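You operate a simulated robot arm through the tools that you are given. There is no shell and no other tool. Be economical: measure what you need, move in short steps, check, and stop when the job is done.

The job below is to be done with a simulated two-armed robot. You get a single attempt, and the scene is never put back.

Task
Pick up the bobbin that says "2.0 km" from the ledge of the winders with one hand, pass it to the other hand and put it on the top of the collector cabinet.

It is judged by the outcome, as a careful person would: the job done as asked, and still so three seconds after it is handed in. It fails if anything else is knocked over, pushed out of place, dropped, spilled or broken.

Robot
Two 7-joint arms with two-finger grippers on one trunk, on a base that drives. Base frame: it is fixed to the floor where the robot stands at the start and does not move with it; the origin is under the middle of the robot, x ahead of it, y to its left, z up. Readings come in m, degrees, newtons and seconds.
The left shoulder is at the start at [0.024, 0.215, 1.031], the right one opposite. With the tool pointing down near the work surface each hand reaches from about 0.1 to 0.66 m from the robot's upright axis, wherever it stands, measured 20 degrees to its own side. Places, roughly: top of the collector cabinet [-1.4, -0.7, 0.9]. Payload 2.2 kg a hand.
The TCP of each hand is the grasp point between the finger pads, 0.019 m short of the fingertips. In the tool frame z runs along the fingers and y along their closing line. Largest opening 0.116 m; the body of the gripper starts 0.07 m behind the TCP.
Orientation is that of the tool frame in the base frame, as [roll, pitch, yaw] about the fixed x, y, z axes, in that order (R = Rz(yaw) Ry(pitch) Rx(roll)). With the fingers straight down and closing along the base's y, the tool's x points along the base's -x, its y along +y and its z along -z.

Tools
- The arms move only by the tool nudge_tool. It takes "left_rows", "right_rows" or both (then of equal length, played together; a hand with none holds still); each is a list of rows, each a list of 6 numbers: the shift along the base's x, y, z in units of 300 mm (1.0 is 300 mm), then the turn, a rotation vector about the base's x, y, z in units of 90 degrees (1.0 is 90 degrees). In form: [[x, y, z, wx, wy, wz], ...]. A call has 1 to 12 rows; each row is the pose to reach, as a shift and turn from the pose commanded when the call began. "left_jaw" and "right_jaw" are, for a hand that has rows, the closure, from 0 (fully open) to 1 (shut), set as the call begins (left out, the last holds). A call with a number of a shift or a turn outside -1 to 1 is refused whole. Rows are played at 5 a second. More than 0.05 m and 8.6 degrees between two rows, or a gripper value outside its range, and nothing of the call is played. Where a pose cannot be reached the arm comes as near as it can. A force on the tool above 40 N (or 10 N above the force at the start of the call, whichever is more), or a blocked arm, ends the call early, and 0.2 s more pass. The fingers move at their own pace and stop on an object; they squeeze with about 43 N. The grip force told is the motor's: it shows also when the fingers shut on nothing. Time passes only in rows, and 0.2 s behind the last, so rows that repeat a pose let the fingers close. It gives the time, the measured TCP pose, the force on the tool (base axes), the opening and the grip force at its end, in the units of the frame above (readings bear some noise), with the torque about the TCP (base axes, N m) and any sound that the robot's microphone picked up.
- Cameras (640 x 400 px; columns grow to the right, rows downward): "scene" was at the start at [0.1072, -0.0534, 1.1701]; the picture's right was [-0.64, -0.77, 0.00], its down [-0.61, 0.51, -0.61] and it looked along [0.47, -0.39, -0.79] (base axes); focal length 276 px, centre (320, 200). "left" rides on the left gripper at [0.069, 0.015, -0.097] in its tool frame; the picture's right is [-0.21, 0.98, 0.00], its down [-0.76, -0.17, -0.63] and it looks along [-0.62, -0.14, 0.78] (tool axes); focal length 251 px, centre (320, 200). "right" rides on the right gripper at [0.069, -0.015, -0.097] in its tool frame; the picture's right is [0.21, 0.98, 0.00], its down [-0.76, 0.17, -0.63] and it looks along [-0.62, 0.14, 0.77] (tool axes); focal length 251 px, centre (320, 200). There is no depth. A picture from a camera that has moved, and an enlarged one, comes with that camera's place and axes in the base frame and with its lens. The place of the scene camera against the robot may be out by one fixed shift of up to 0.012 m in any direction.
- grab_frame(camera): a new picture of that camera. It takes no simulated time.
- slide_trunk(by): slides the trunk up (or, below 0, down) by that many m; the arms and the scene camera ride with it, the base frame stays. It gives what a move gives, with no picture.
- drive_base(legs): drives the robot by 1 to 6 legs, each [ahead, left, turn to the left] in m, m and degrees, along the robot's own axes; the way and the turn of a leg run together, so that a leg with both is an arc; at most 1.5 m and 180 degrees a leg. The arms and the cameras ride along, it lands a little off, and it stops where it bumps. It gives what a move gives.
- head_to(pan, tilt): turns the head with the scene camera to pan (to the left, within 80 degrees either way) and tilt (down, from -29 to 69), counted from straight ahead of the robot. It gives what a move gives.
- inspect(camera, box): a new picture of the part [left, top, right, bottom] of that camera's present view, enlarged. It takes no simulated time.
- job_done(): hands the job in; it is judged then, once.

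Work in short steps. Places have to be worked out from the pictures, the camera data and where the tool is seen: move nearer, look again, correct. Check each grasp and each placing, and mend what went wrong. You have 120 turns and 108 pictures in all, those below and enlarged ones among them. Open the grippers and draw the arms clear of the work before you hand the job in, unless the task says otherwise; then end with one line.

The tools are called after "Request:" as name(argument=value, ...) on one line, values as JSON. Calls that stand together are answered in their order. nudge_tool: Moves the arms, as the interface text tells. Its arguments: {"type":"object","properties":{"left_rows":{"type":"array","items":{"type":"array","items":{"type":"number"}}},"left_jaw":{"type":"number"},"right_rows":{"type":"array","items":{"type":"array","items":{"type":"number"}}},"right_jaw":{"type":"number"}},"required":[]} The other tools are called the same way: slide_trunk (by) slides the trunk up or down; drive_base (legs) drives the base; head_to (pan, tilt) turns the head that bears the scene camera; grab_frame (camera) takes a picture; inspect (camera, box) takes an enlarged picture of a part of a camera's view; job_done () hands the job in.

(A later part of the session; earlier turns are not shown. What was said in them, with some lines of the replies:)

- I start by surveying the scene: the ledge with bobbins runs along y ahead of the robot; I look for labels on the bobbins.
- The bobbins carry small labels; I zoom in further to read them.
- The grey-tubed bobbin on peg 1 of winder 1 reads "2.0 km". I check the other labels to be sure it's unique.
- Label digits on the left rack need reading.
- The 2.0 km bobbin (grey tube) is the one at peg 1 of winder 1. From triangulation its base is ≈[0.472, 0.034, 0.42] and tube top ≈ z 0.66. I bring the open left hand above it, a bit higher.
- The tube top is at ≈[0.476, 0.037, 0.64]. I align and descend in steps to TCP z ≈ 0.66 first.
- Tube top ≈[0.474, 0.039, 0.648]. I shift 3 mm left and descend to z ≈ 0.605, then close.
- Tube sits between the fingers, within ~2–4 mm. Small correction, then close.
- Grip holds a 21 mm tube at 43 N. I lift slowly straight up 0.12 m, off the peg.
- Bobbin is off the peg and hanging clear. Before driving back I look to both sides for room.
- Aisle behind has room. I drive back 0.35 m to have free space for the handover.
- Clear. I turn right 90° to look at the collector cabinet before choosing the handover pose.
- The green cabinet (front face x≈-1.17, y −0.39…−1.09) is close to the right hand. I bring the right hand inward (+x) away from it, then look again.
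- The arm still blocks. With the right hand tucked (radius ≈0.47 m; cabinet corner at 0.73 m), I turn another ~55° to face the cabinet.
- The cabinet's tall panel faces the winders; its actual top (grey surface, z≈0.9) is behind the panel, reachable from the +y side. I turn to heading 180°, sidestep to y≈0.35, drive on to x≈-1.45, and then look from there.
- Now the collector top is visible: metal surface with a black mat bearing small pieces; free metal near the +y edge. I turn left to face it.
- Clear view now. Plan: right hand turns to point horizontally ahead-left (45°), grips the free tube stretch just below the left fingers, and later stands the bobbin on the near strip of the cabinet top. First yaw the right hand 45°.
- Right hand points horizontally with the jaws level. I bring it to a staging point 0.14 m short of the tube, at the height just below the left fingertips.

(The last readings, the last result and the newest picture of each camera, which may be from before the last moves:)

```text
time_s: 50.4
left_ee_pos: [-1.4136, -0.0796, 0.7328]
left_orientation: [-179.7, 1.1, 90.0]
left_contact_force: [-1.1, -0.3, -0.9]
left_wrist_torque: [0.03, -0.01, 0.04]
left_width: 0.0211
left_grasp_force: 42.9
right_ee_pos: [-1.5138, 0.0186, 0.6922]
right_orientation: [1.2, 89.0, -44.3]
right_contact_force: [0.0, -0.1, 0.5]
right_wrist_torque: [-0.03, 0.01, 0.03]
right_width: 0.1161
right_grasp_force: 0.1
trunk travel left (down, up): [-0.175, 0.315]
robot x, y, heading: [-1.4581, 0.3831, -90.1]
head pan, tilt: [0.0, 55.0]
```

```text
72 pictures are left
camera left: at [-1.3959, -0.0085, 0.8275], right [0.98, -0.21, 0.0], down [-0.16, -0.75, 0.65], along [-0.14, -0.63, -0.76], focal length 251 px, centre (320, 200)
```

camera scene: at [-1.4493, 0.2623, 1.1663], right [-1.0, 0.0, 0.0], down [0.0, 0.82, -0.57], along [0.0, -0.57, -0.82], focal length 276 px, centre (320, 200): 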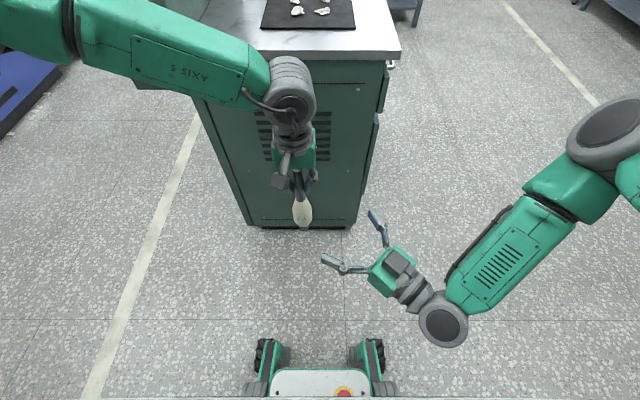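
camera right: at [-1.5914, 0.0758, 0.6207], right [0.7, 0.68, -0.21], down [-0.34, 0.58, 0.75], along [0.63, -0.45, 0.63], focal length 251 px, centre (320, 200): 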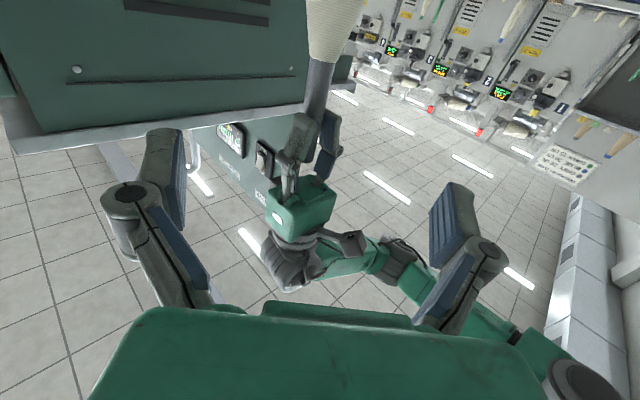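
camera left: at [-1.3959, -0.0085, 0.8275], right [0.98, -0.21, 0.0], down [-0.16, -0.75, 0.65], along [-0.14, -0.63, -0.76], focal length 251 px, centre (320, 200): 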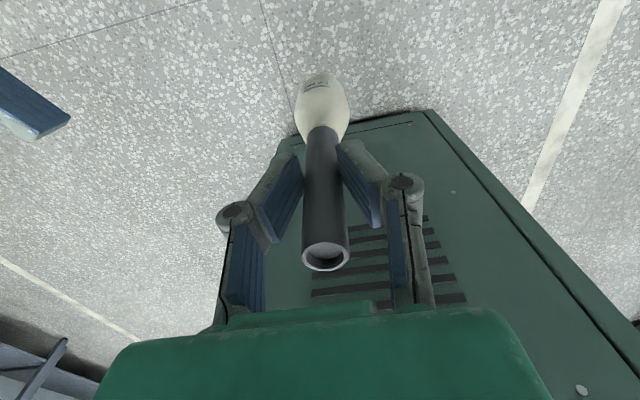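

Geometry checks out: free tube stretch spans z≈0.666–0.712 and lies straight ahead of the right fingers (column 320). I advance the remaining 0.14 m.

Request:
nudge_tool(right_rows=[[0.067, -0.065, -0.007, 0, 0, 0], [0.133, -0.13, -0.007, 0, 0, 0], [0.2, -0.196, -0.007, 0, 0, 0], [0.267, -0.262, -0.007, 0, 0, 0], [0.333, -0.327, -0.007, 0, 0, 0], [0.333, -0.327, -0.007, 0, 0, 0]])

Request:
grab_frame(camera="scene")

Request:
grab_frame(camera="right")

Request:
grab_frame(camera="left")

```text
time_s: 51.8
left_ee_pos: [-1.4125, -0.0807, 0.7325]
left_orientation: [-179.7, 1.0, 90.0]
left_contact_force: [-0.1, -0.3, -0.6]
left_wrist_torque: [-0.01, 0.01, 0.05]
left_width: 0.0209
left_grasp_force: 42.9
right_ee_pos: [-1.4149, -0.0801, 0.6883]
right_orientation: [-0.7, 89.0, -46.0]
right_contact_force: [0.2, 0.1, 0.5]
right_wrist_torque: [0.0, 0.0, -0.02]
right_width: 0.1159
right_grasp_force: 0.0
trunk travel left (down, up): [-0.175, 0.315]
robot x, y, heading: [-1.4569, 0.3826, -90.2]
head pan, tilt: [0.0, 55.0]
```

```text
71 pictures are left
camera scene: at [-1.4487, 0.2619, 1.1662], right [-1.0, 0.0, 0.0], down [0.0, 0.82, -0.57], along [0.0, -0.57, -0.82], focal length 276 px, centre (320, 200)
```

scene: 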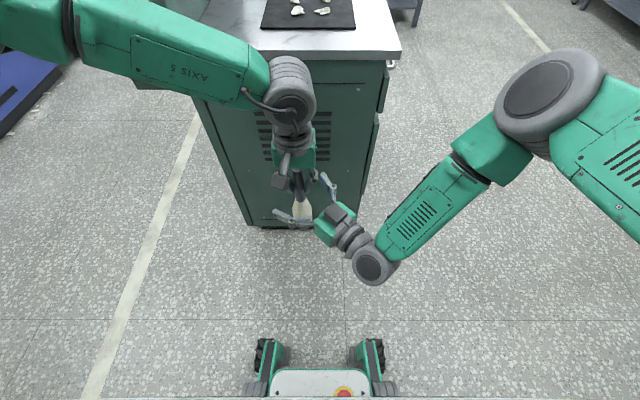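

```text
70 pictures are left
camera right: at [-1.4926, -0.0236, 0.6174], right [0.7, 0.68, -0.21], down [-0.34, 0.58, 0.75], along [0.63, -0.45, 0.63], focal length 251 px, centre (320, 200)
```

right: 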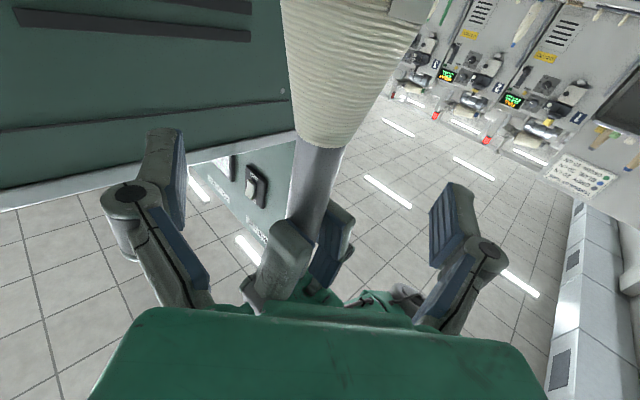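

```text
69 pictures are left
camera left: at [-1.3955, -0.0085, 0.8274], right [0.98, -0.21, 0.0], down [-0.16, -0.75, 0.65], along [-0.14, -0.63, -0.76], focal length 251 px, centre (320, 200)
```

left: 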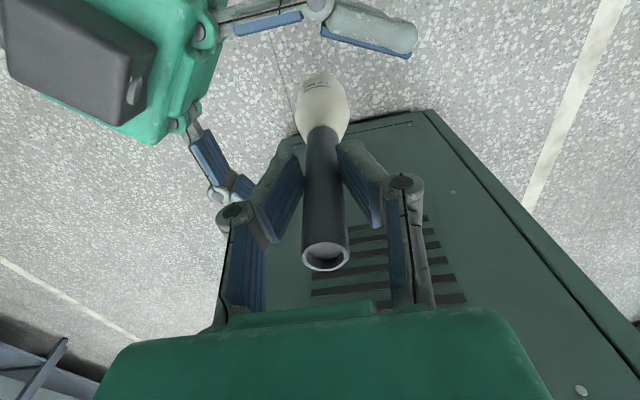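

The tube lies centred between the right fingers. I lower 3 mm for more clearance to the left fingertips and close the right hand.

Request:
nudge_tool(right_rows=[[0, 0, -0.01, 0, 0, 0], [0, 0, -0.01, 0, 0, 0]])

Request:
nudge_tool(right_rows=[[0, 0, 0, 0, 0, 0], [0, 0, 0, 0, 0, 0], [0, 0, 0, 0, 0, 0], [0, 0, 0, 0, 0, 0], [0, 0, 0, 0, 0, 0]], right_jaw=1)

Request:
grab_frame(camera="right")

Request:
grab_frame(camera="left")

```text
time_s: 52.4
left_ee_pos: [-1.412, -0.0795, 0.7323]
left_orientation: [-179.7, 1.0, 90.0]
left_contact_force: [0.4, -1.0, -0.5]
left_wrist_torque: [0.01, 0.02, 0.04]
left_width: 0.0213
left_grasp_force: 43.0
right_ee_pos: [-1.4156, -0.0798, 0.6853]
right_orientation: [0.8, 89.0, -44.6]
right_contact_force: [0.5, 0.5, -0.9]
right_wrist_torque: [0.05, -0.02, 0.0]
right_width: 0.1159
right_grasp_force: 0.0
trunk travel left (down, up): [-0.175, 0.315]
robot x, y, heading: [-1.457, 0.3852, -89.6]
head pan, tilt: [0.0, 55.0]
```

```text
time_s: 53.6
left_ee_pos: [-1.4123, -0.0774, 0.7318]
left_orientation: [-179.9, 0.8, 90.0]
left_contact_force: [12.1, 18.0, 8.1]
left_wrist_torque: [0.98, -0.29, 0.17]
left_width: 0.0212
left_grasp_force: 42.9
right_ee_pos: [-1.4166, -0.0832, 0.6854]
right_orientation: [-5.2, 89.0, -50.7]
right_contact_force: [-11.0, -18.7, -9.6]
right_wrist_torque: [-0.12, -0.18, -0.21]
right_width: 0.0184
right_grasp_force: 42.6
trunk travel left (down, up): [-0.175, 0.315]
robot x, y, heading: [-1.4571, 0.3798, -89.8]
head pan, tilt: [0.0, 55.0]
```

```text
68 pictures are left
camera right: at [-1.4941, -0.0244, 0.6138], right [0.7, 0.68, -0.22], down [-0.33, 0.58, 0.75], along [0.63, -0.45, 0.63], focal length 251 px, centre (320, 200)
```

right: 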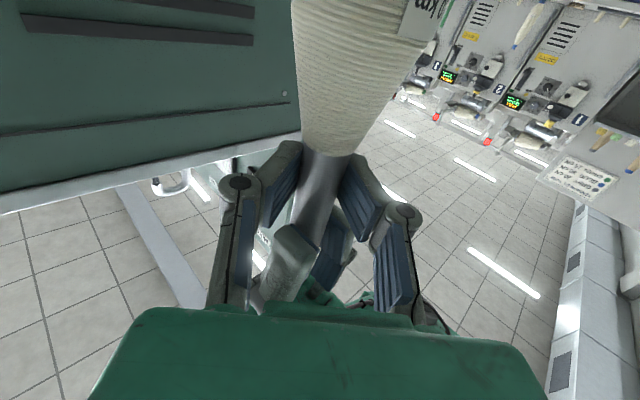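

```text
67 pictures are left
camera left: at [-1.3953, -0.0078, 0.8273], right [0.98, -0.21, 0.0], down [-0.16, -0.75, 0.64], along [-0.14, -0.63, -0.77], focal length 251 px, centre (320, 200)
```

left: 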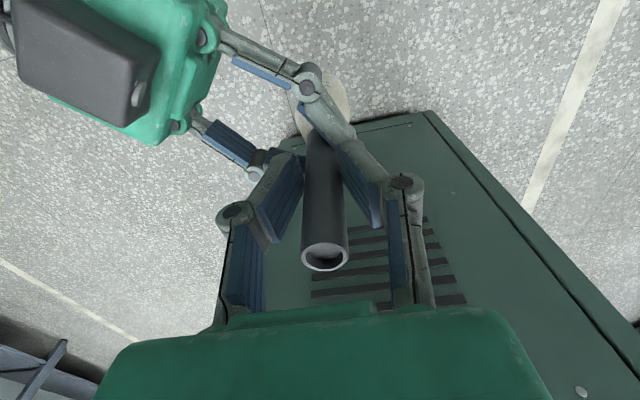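

Both hands hold the tube; an internal ~20 N strain shows the right hand is a few mm off along its closing line. I relieve it by nudging the right hand along the felt force.

Request:
nudge_tool(right_rows=[[-0.006, -0.01, -0.004, 0, 0, 0], [-0.006, -0.01, -0.004, 0, 0, 0]])

```text
time_s: 54.2
left_ee_pos: [-1.4119, -0.08, 0.7323]
left_orientation: [-179.9, 1.0, 90.0]
left_contact_force: [10.1, 9.8, -2.0]
left_wrist_torque: [0.67, -0.28, 0.13]
left_width: 0.0212
left_grasp_force: 42.9
right_ee_pos: [-1.4164, -0.0847, 0.6843]
right_orientation: [0.0, 88.9, -45.3]
right_contact_force: [-9.2, -10.3, 0.1]
right_wrist_torque: [-0.21, -0.21, -0.13]
right_width: 0.018
right_grasp_force: 43.1
trunk travel left (down, up): [-0.175, 0.315]
robot x, y, heading: [-1.4568, 0.3812, -89.9]
head pan, tilt: [0.0, 55.0]
```

Force dropped; one more small relief in xy.

Request:
nudge_tool(right_rows=[[-0.009, -0.009, 0, 0, 0, 0], [-0.009, -0.009, 0, 0, 0, 0]])

```text
time_s: 54.8
left_ee_pos: [-1.4128, -0.0814, 0.7324]
left_orientation: [-179.6, 1.2, 90.0]
left_contact_force: [-2.8, -6.2, -14.5]
left_wrist_torque: [0.0, 0.05, 0.0]
left_width: 0.0213
left_grasp_force: 43.1
right_ee_pos: [-1.417, -0.0843, 0.6854]
right_orientation: [8.4, 88.8, -36.5]
right_contact_force: [3.1, 7.2, 12.5]
right_wrist_torque: [-0.29, 0.0, 0.09]
right_width: 0.018
right_grasp_force: 43.2
trunk travel left (down, up): [-0.175, 0.315]
robot x, y, heading: [-1.4565, 0.3811, -90.0]
head pan, tilt: [0.0, 55.0]
```

Strain is now small. I open the left hand with the right holding.

Request:
nudge_tool(left_rows=[[0, 0, 0, 0, 0, 0], [0, 0, 0, 0, 0, 0], [0, 0, 0, 0, 0, 0]], left_jaw=0.4)

Request:
grab_frame(camera="left")

```text
time_s: 55.6
left_ee_pos: [-1.4125, -0.0789, 0.7323]
left_orientation: [-179.7, 0.9, 90.1]
left_contact_force: [-0.3, 0.0, 0.0]
left_wrist_torque: [0.02, -0.03, 0.0]
left_width: 0.0697
left_grasp_force: 0.1
right_ee_pos: [-1.4196, -0.0864, 0.6845]
right_orientation: [0.4, 89.1, -45.1]
right_contact_force: [-0.1, 0.0, -0.6]
right_wrist_torque: [0.04, -0.02, -0.01]
right_width: 0.0181
right_grasp_force: 42.5
trunk travel left (down, up): [-0.175, 0.315]
robot x, y, heading: [-1.4586, 0.3832, -90.2]
head pan, tilt: [0.0, 55.0]
```

```text
66 pictures are left
camera left: at [-1.3956, -0.0086, 0.8274], right [0.98, -0.21, 0.0], down [-0.16, -0.75, 0.65], along [-0.14, -0.63, -0.76], focal length 251 px, centre (320, 200)
```

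left: 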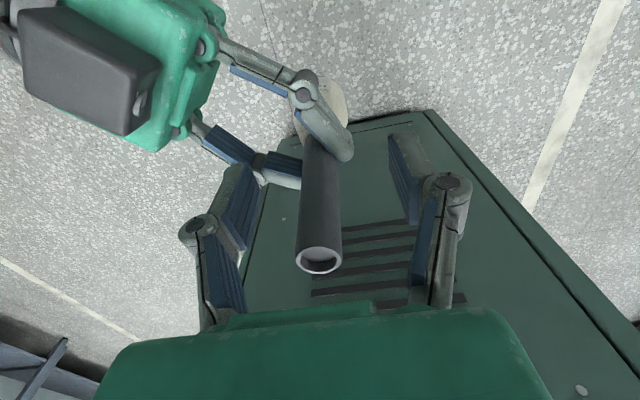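

The right hand alone holds the bobbin. I raise the left hand 0.15 m and move it to the robot's left (+x).

Request:
nudge_tool(left_rows=[[0, 0, 0.1, 0, 0, 0], [0, 0, 0.2, 0, 0, 0], [0, 0, 0.3, 0, 0, 0], [0, 0, 0.4, 0, 0, 0], [0, 0, 0.5, 0, 0, 0], [0.12, 0.03, 0.5, 0, 0, 0], [0.25, 0.06, 0.5, 0, 0, 0], [0.38, 0.1, 0.5, 0, 0, 0], [0.5, 0.15, 0.5, 0, 0, 0], [0.62, 0.2, 0.5, 0, 0, 0], [0.62, 0.2, 0.5, 0, 0, 0]])

Request:
grab_frame(camera="scene")

Request:
grab_frame(camera="right")

```text
time_s: 58.0
left_ee_pos: [-1.2251, -0.0191, 0.8811]
left_orientation: [-179.7, 1.0, 89.9]
left_contact_force: [-0.1, 0.4, 0.7]
left_wrist_torque: [0.0, -0.02, -0.04]
left_width: 0.0697
left_grasp_force: 0.0
right_ee_pos: [-1.4196, -0.0875, 0.6841]
right_orientation: [-0.4, 89.0, -45.6]
right_contact_force: [-0.8, 0.3, 0.1]
right_wrist_torque: [0.02, -0.04, -0.04]
right_width: 0.0179
right_grasp_force: 43.0
trunk travel left (down, up): [-0.175, 0.315]
robot x, y, heading: [-1.4552, 0.3837, -90.2]
head pan, tilt: [0.0, 55.0]
```

```text
65 pictures are left
camera scene: at [-1.4465, 0.262, 1.1662], right [-1.0, 0.0, 0.0], down [0.0, 0.82, -0.57], along [0.0, -0.57, -0.82], focal length 276 px, centre (320, 200)
```

scene: 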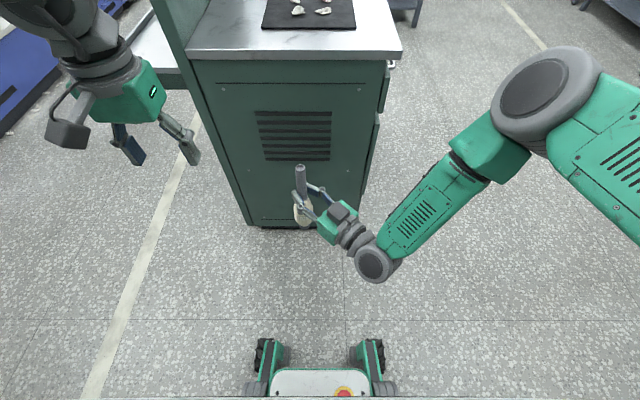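

```text
64 pictures are left
camera right: at [-1.4971, -0.0295, 0.6128], right [0.7, 0.68, -0.21], down [-0.34, 0.58, 0.75], along [0.63, -0.45, 0.63], focal length 251 px, centre (320, 200)
```

right: 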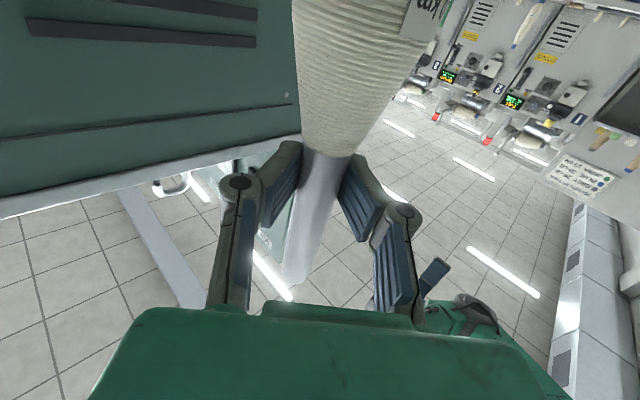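

Handover succeeded; bobbin hangs vertical (within ~2°) in the right hand. I pull the left hand back a bit, raise the trunk 0.3 m, and look again for cabinet-top parallax.

Request:
nudge_tool(left_rows=[[0, 0.12, 0, 0, 0, 0], [0.05, 0.24, 0, 0, 0, 0], [0.1, 0.36, 0, 0, 0, 0], [0.1, 0.36, 0, 0, 0, 0]])

Request:
slide_trunk(by=0.3)

Request:
grab_frame(camera="scene")

```text
time_s: 59.0
left_ee_pos: [-1.1959, 0.0865, 0.883]
left_orientation: [-179.7, 0.9, 90.1]
left_contact_force: [0.0, 0.4, 0.3]
left_wrist_torque: [-0.01, 0.01, -0.02]
left_width: 0.0697
left_grasp_force: 0.1
right_ee_pos: [-1.4206, -0.0867, 0.6837]
right_orientation: [0.0, 89.0, -45.3]
right_contact_force: [-0.7, 1.0, 0.6]
right_wrist_torque: [0.0, 0.01, -0.01]
right_width: 0.018
right_grasp_force: 43.4
trunk travel left (down, up): [-0.175, 0.315]
robot x, y, heading: [-1.4515, 0.3824, -89.9]
head pan, tilt: [0.0, 55.0]
```

```text
time_s: 62.0
left_ee_pos: [-1.1961, 0.0875, 1.1831]
left_orientation: [-179.7, 0.9, 90.0]
left_contact_force: [0.4, 0.6, 0.4]
left_wrist_torque: [0.01, -0.04, -0.01]
left_width: 0.0696
left_grasp_force: 0.2
right_ee_pos: [-1.419, -0.0881, 0.9854]
right_orientation: [-1.8, 89.0, -47.1]
right_contact_force: [-0.1, 0.0, -1.2]
right_wrist_torque: [-0.03, -0.03, 0.04]
right_width: 0.0174
right_grasp_force: 43.3
trunk travel left (down, up): [-0.475, 0.015]
robot x, y, heading: [-1.4541, 0.3838, -90.1]
head pan, tilt: [0.0, 55.0]
```

```text
63 pictures are left
camera scene: at [-1.446, 0.2618, 1.4662], right [-1.0, 0.0, 0.0], down [0.0, 0.82, -0.57], along [0.0, -0.57, -0.82], focal length 276 px, centre (320, 200)
```

scene: 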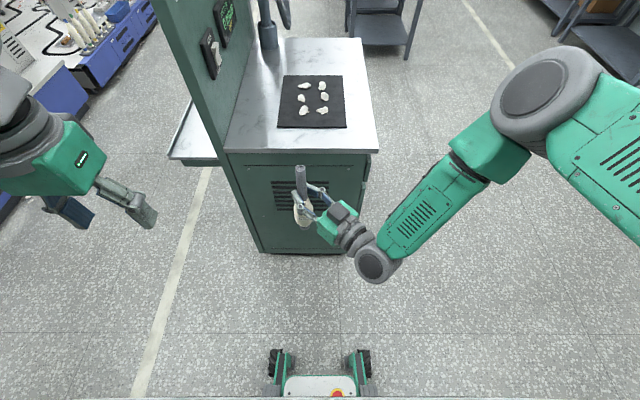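

Top surface z≈0.862, near edge y≈-0.342, mat begins y≈-0.449; target spot ≈(-1.40,-0.395). The bobbin bottom is now ≈0.85, so I raise the right hand 0.09 m first.

Request:
nudge_tool(right_rows=[[0, 0, 0.1, 0, 0, 0], [0, 0, 0.2, 0, 0, 0], [0, 0, 0.3, 0, 0, 0], [0, 0, 0.3, 0, 0, 0]])

Request:
drive_base(legs=[[0.2, 0, 0]])

Request:
grab_frame(camera="scene")

Request:
grab_frame(camera="right")

```text
time_s: 63.0
left_ee_pos: [-1.1958, 0.0863, 1.1828]
left_orientation: [-179.8, 1.0, 89.9]
left_contact_force: [0.4, 0.2, -0.3]
left_wrist_torque: [0.0, -0.02, -0.01]
left_width: 0.0695
left_grasp_force: 0.0
right_ee_pos: [-1.4209, -0.0868, 1.0738]
right_orientation: [-1.1, 89.1, -46.5]
right_contact_force: [-0.5, -1.2, -1.5]
right_wrist_torque: [0.01, 0.01, -0.01]
right_width: 0.0176
right_grasp_force: 43.1
trunk travel left (down, up): [-0.475, 0.015]
robot x, y, heading: [-1.4587, 0.381, -89.9]
head pan, tilt: [0.0, 55.0]
```

```text
time_s: 64.6
left_ee_pos: [-1.1955, -0.1163, 1.1841]
left_orientation: [-179.7, 1.0, 90.2]
left_contact_force: [0.2, -0.2, -0.4]
left_wrist_torque: [-0.03, -0.02, -0.01]
left_width: 0.0695
left_grasp_force: 0.1
right_ee_pos: [-1.4185, -0.2915, 1.075]
right_orientation: [-3.4, 89.0, -48.7]
right_contact_force: [0.2, -0.4, -1.1]
right_wrist_torque: [-0.01, -0.02, 0.02]
right_width: 0.0175
right_grasp_force: 43.1
trunk travel left (down, up): [-0.475, 0.015]
robot x, y, heading: [-1.4544, 0.1781, -89.8]
head pan, tilt: [0.0, 55.0]
```

```text
62 pictures are left
camera scene: at [-1.4456, 0.0582, 1.4666], right [-1.0, 0.0, 0.0], down [0.0, 0.82, -0.57], along [0.0, -0.57, -0.82], focal length 276 px, centre (320, 200)
```

scene: 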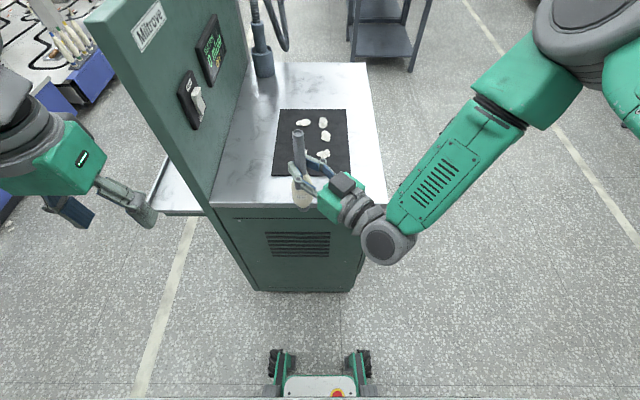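

```text
61 pictures are left
camera right: at [-1.4964, -0.2339, 1.0032], right [0.7, 0.69, -0.22], down [-0.34, 0.58, 0.74], along [0.64, -0.45, 0.63], focal length 251 px, centre (320, 200)
```

right: 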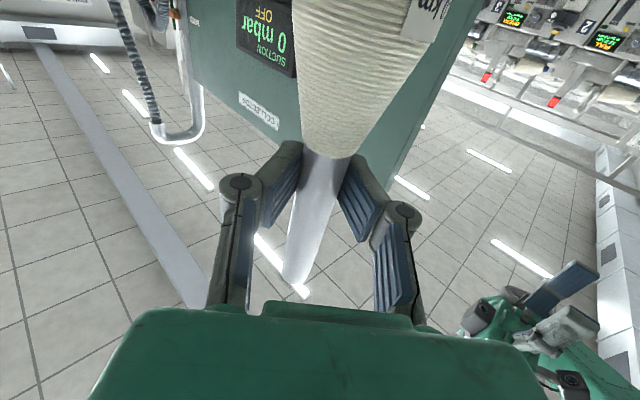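

Clear. I extend the right hand 0.10 m forward over the strip in front of the mat (bobbin bottom ≈0.94, well above the surface).

Request:
nudge_tool(right_rows=[[0.02, -0.1, 0, 0, 0, 0], [0.04, -0.2, 0, 0, 0, 0], [0.05, -0.3, 0, 0, 0, 0], [0.06, -0.345, 0, 0, 0, 0], [0.06, -0.345, 0, 0, 0, 0]])

Request:
grab_frame(camera="scene")

Request:
inspect(camera="scene", box=[200, 100, 400, 225])

Request:
grab_frame(camera="left")

```text
time_s: 65.8
left_ee_pos: [-1.1955, -0.1162, 1.1846]
left_orientation: [-179.7, 1.1, 90.1]
left_contact_force: [0.2, -0.4, -0.4]
left_wrist_torque: [-0.01, -0.02, 0.03]
left_width: 0.0697
left_grasp_force: 0.1
right_ee_pos: [-1.4026, -0.3943, 1.0755]
right_orientation: [-2.5, 88.9, -47.5]
right_contact_force: [0.2, -0.5, -0.9]
right_wrist_torque: [0.01, -0.01, 0.0]
right_width: 0.0171
right_grasp_force: 42.7
trunk travel left (down, up): [-0.475, 0.015]
robot x, y, heading: [-1.4583, 0.1746, -89.9]
head pan, tilt: [0.0, 55.0]
```

```text
60 pictures are left
camera scene: at [-1.4451, 0.0556, 1.4663], right [-1.0, 0.0, 0.0], down [0.0, 0.82, -0.57], along [0.0, -0.57, -0.82], focal length 276 px, centre (320, 200)
```

scene: 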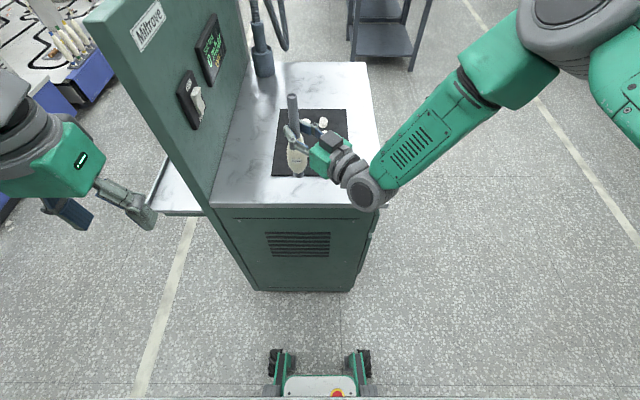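

```text
3.20 times, centred on (300, 162) of scene
camera zoom: at [-1.4451, 0.0556, 1.4663], right [-1.0, 0.0, 0.0], down [0.0, 0.82, -0.57], along [0.0, -0.57, -0.82], focal length 885 px, centre (384, 320)
```

zoom: 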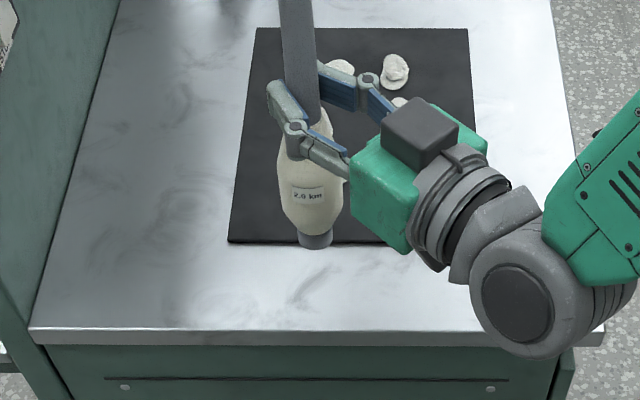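

```text
58 pictures are left
camera left: at [-1.1801, -0.0444, 1.2791], right [0.98, -0.21, 0.0], down [-0.16, -0.75, 0.65], along [-0.14, -0.63, -0.76], focal length 251 px, centre (320, 200)
```

left: 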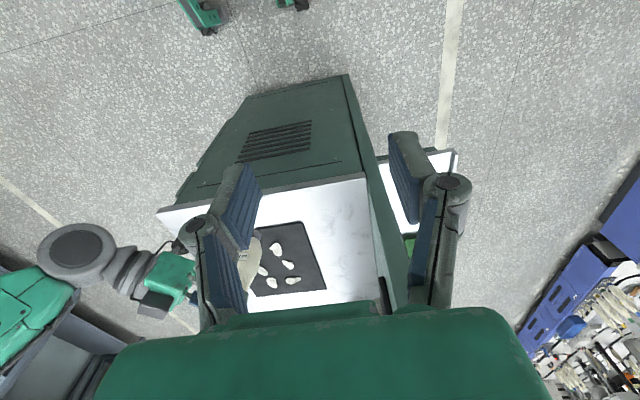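

Bobbin is vertical and over the strip (bottom ≈(-1.392,-0.383)). I shift 14 mm further in and lower 0.05 m, then look.

Request:
nudge_tool(right_rows=[[0, -0.047, 0, 0, 0, 0], [0, -0.047, -0.06, 0, 0, 0], [0, -0.047, -0.12, 0, 0, 0], [0, -0.047, -0.167, 0, 0, 0], [0, -0.047, -0.167, 0, 0, 0]])

Request:
inspect(camera="scene", box=[200, 100, 400, 225])

```text
time_s: 67.0
left_ee_pos: [-1.1966, -0.1141, 1.1834]
left_orientation: [-179.7, 1.1, 90.2]
left_contact_force: [0.5, -0.7, -0.2]
left_wrist_torque: [0.0, -0.03, -0.01]
left_width: 0.0696
left_grasp_force: 0.1
right_ee_pos: [-1.4021, -0.408, 1.0251]
right_orientation: [-4.0, 88.9, -49.0]
right_contact_force: [-0.7, -0.3, -0.8]
right_wrist_torque: [0.01, -0.01, -0.02]
right_width: 0.0173
right_grasp_force: 42.8
trunk travel left (down, up): [-0.475, 0.015]
robot x, y, heading: [-1.459, 0.1767, -89.9]
head pan, tilt: [0.0, 55.0]
```

```text
3.20 times, centred on (300, 162) of scene
camera zoom: at [-1.4451, 0.0556, 1.4663], right [-1.0, 0.0, 0.0], down [0.0, 0.82, -0.57], along [0.0, -0.57, -0.82], focal length 885 px, centre (384, 320)
```

zoom: 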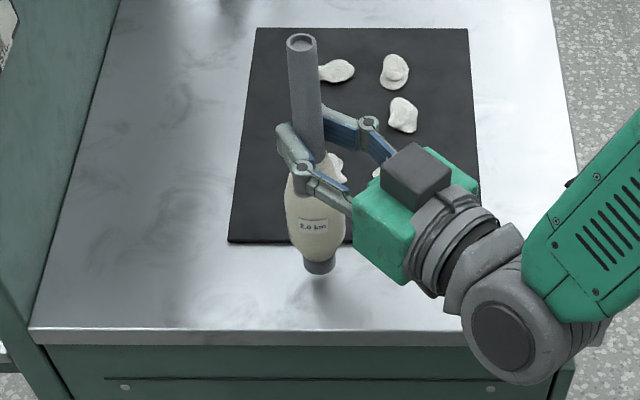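

About 25 mm to go; spot is centred on the strip. I lower 18 mm gently, then finer.

Request:
nudge_tool(right_rows=[[0, 0, -0.02, 0, 0, 0], [0, 0, -0.04, 0, 0, 0], [0, 0, -0.06, 0, 0, 0], [0, 0, -0.06, 0, 0, 0]])

Request:
inspect(camera="scene", box=[260, 140, 340, 190])

```text
time_s: 68.0
left_ee_pos: [-1.1957, -0.115, 1.1835]
left_orientation: [-179.8, 1.2, 90.1]
left_contact_force: [-0.6, 0.3, -0.8]
left_wrist_torque: [0.01, 0.02, 0.04]
left_width: 0.0698
left_grasp_force: 0.1
right_ee_pos: [-1.4021, -0.409, 1.0095]
right_orientation: [-6.0, 88.7, -51.4]
right_contact_force: [0.8, -0.6, 8.1]
right_wrist_torque: [-0.15, -0.01, -0.02]
right_width: 0.0173
right_grasp_force: 43.1
trunk travel left (down, up): [-0.475, 0.015]
robot x, y, heading: [-1.4531, 0.177, -89.6]
head pan, tilt: [0.0, 55.0]
```

```text
8.00 times, centred on (300, 165) of scene
camera zoom: at [-1.4451, 0.0567, 1.4665], right [-1.0, 0.0, 0.0], down [0.0, 0.82, -0.57], along [0.0, -0.57, -0.82], focal length 2212 px, centre (480, 480)
```

zoom: 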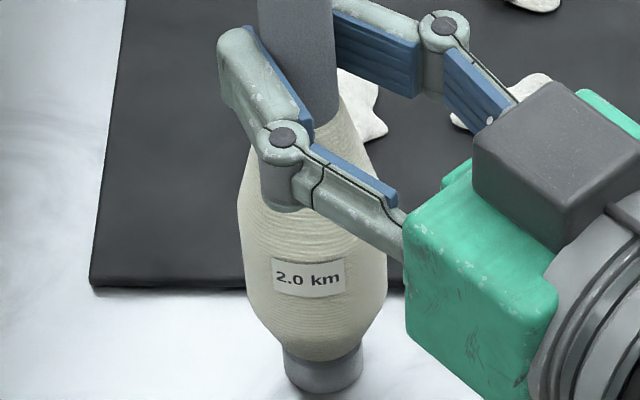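

Contact: 8 N upward on the tool. I ease up ~1.5 mm so it just rests, then check force before opening.

Request:
nudge_tool(right_rows=[[0, 0, 0.005, 0, 0, 0], [0, 0, 0.005, 0, 0, 0]])

Request:
inspect(camera="scene", box=[240, 100, 360, 195])

```text
time_s: 68.6
left_ee_pos: [-1.1955, -0.1149, 1.1832]
left_orientation: [-179.7, 1.2, 90.2]
left_contact_force: [0.3, -0.1, 0.7]
left_wrist_torque: [-0.01, -0.04, -0.04]
left_width: 0.0698
left_grasp_force: 0.0
right_ee_pos: [-1.4034, -0.4078, 1.0081]
right_orientation: [-4.4, 88.9, -49.7]
right_contact_force: [-0.1, -2.2, 6.3]
right_wrist_torque: [-0.29, -0.07, 0.0]
right_width: 0.017
right_grasp_force: 42.7
trunk travel left (down, up): [-0.475, 0.015]
robot x, y, heading: [-1.4574, 0.1779, -89.8]
head pan, tilt: [0.0, 55.0]
```

```text
4.21 times, centred on (300, 148) of scene
camera zoom: at [-1.4449, 0.0563, 1.4664], right [-1.0, 0.0, 0.0], down [0.0, 0.82, -0.57], along [0.0, -0.57, -0.82], focal length 1164 px, centre (404, 421)
```

zoom: 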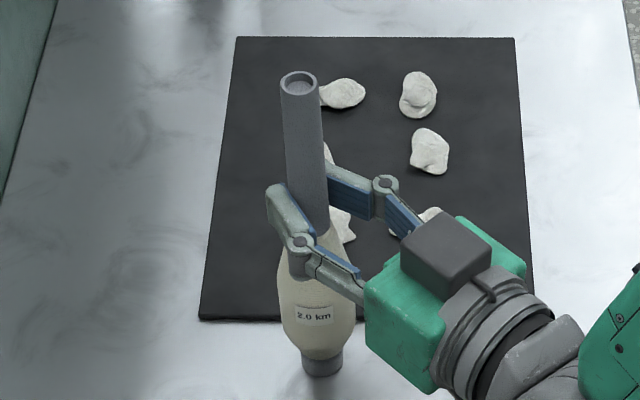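

The bobbin stands vertical with light contact. I open the right jaws moderately so it is freed.

Request:
nudge_tool(right_rows=[[0, 0, 0, 0, 0, 0], [0, 0, 0, 0, 0, 0], [0, 0, 0, 0, 0, 0]], right_jaw=0.4)

Request:
inspect(camera="scene", box=[240, 100, 360, 195])

Request:
grab_frame(camera="right")

```text
time_s: 69.4
left_ee_pos: [-1.1973, -0.1169, 1.1846]
left_orientation: [-179.7, 1.0, 90.2]
left_contact_force: [0.1, -0.4, -0.5]
left_wrist_torque: [0.02, 0.0, 0.0]
left_width: 0.0696
left_grasp_force: 0.1
right_ee_pos: [-1.4024, -0.4079, 1.0079]
right_orientation: [-2.8, 89.0, -47.9]
right_contact_force: [0.4, -0.2, 0.5]
right_wrist_torque: [-0.01, -0.05, -0.02]
right_width: 0.0696
right_grasp_force: 0.1
trunk travel left (down, up): [-0.475, 0.015]
robot x, y, heading: [-1.4572, 0.1747, -89.7]
head pan, tilt: [0.0, 55.0]
```

```text
4.21 times, centred on (300, 148) of scene
camera zoom: at [-1.445, 0.0555, 1.4663], right [-1.0, 0.0, 0.0], down [0.0, 0.82, -0.57], along [0.0, -0.57, -0.82], focal length 1164 px, centre (404, 421)
```

zoom: 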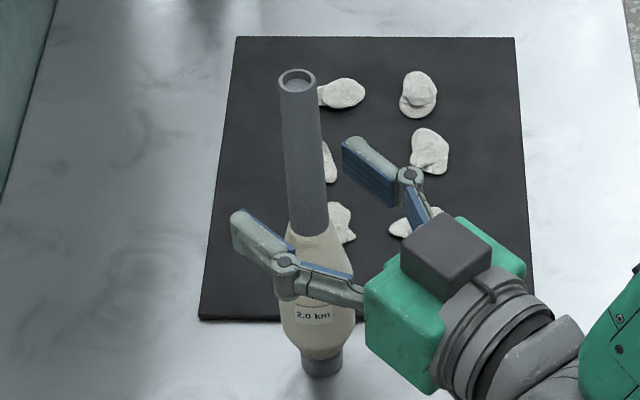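

```text
53 pictures are left
camera right: at [-1.4798, -0.3507, 0.9363], right [0.7, 0.69, -0.22], down [-0.34, 0.58, 0.74], along [0.63, -0.44, 0.63], focal length 251 px, centre (320, 200)
```

right: 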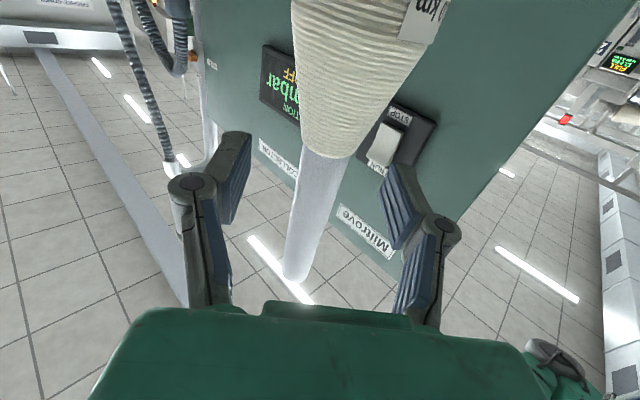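

It stands on its own. I withdraw the right hand straight back along its finger direction, slowly.

Request:
nudge_tool(right_rows=[[-0.045, 0.048, 0, 0, 0, 0], [-0.09, 0.096, 0, 0, 0, 0], [-0.15, 0.16, 0, 0, 0, 0], [-0.21, 0.224, 0, 0, 0, 0], [-0.28, 0.3, 0, 0, 0, 0], [-0.36, 0.39, 0, 0, 0, 0], [-0.45, 0.48, 0, 0, 0, 0], [-0.45, 0.48, 0, 0, 0, 0]])

Request:
grab_frame(camera="scene")

```text
time_s: 71.2
left_ee_pos: [-1.1961, -0.1155, 1.1832]
left_orientation: [-179.7, 0.9, 90.3]
left_contact_force: [-0.2, 0.4, -0.3]
left_wrist_torque: [0.02, -0.01, -0.03]
left_width: 0.0696
left_grasp_force: 0.1
right_ee_pos: [-1.5357, -0.2624, 1.0069]
right_orientation: [-2.4, 89.0, -47.6]
right_contact_force: [0.5, 0.3, 0.5]
right_wrist_torque: [0.0, 0.02, 0.01]
right_width: 0.0694
right_grasp_force: 0.1
trunk travel left (down, up): [-0.475, 0.015]
robot x, y, heading: [-1.4561, 0.1748, -89.8]
head pan, tilt: [0.0, 55.0]
```

```text
52 pictures are left
camera scene: at [-1.4468, 0.056, 1.4663], right [-1.0, 0.0, 0.0], down [0.0, 0.82, -0.57], along [0.0, -0.57, -0.82], focal length 276 px, centre (320, 200)
```

scene: 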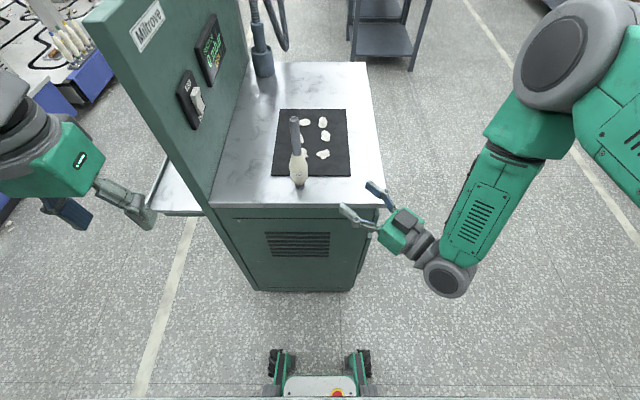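

The bobbin stands alone on the top. I open both jaws fully, drive back to draw clear, and check that it still stands.

Request:
drive_base(legs=[[-0.25, 0, 0]])

Request:
nudge_tool(left_rows=[[0, 0, 0, 0, 0, 0], [0, 0, 0, 0, 0, 0], [0, 0, 0, 0, 0, 0]], right_rows=[[0, 0, 0, 0, 0, 0], [0, 0, 0, 0, 0, 0], [0, 0, 0, 0, 0, 0]], left_jaw=0, right_jaw=0)

Request:
inspect(camera="scene", box=[200, 30, 400, 155])

```text
time_s: 73.0
left_ee_pos: [-1.1968, 0.1318, 1.1848]
left_orientation: [-179.7, 1.1, 90.4]
left_contact_force: [0.0, -0.8, -0.9]
left_wrist_torque: [0.01, -0.03, -0.01]
left_width: 0.0697
left_grasp_force: 0.1
right_ee_pos: [-1.5352, -0.0177, 1.0066]
right_orientation: [-1.5, 88.9, -46.4]
right_contact_force: [-0.9, 0.2, 0.4]
right_wrist_torque: [0.0, 0.01, 0.01]
right_width: 0.0694
right_grasp_force: 0.0
trunk travel left (down, up): [-0.475, 0.015]
robot x, y, heading: [-1.4547, 0.4284, -89.9]
head pan, tilt: [0.0, 55.0]
```

```text
time_s: 73.8
left_ee_pos: [-1.1968, 0.1364, 1.1853]
left_orientation: [-179.9, 1.3, 90.4]
left_contact_force: [0.4, 0.1, 0.0]
left_wrist_torque: [-0.03, -0.01, 0.01]
left_width: 0.1162
left_grasp_force: 0.0
right_ee_pos: [-1.5363, -0.0145, 1.0084]
right_orientation: [-8.0, 88.7, -53.1]
right_contact_force: [-0.4, -0.8, 0.9]
right_wrist_torque: [0.02, -0.01, -0.02]
right_width: 0.1158
right_grasp_force: 0.1
trunk travel left (down, up): [-0.475, 0.015]
robot x, y, heading: [-1.4571, 0.4245, -89.6]
head pan, tilt: [0.0, 55.0]
```

```text
3.20 times, centred on (300, 92) of scene
camera zoom: at [-1.447, 0.3036, 1.4664], right [-1.0, -0.01, 0.0], down [-0.01, 0.82, -0.57], along [0.0, -0.57, -0.82], focal length 885 px, centre (384, 544)
```

zoom: 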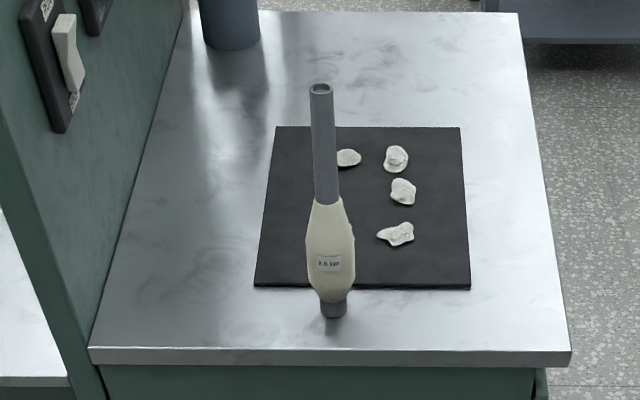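

The 2.0 km bobbin stands upright and steady on the bare metal of the cabinet top, both hands are open and well clear, and the mat and its pieces are untouched. I hand the job in.

Request:
job_done()

```text
The job is handed in.
```

I took the "2.0 km" bobbin from the winder ledge with the left hand and passed it to the right hand. It now stands upright on top of the collector cabinet.
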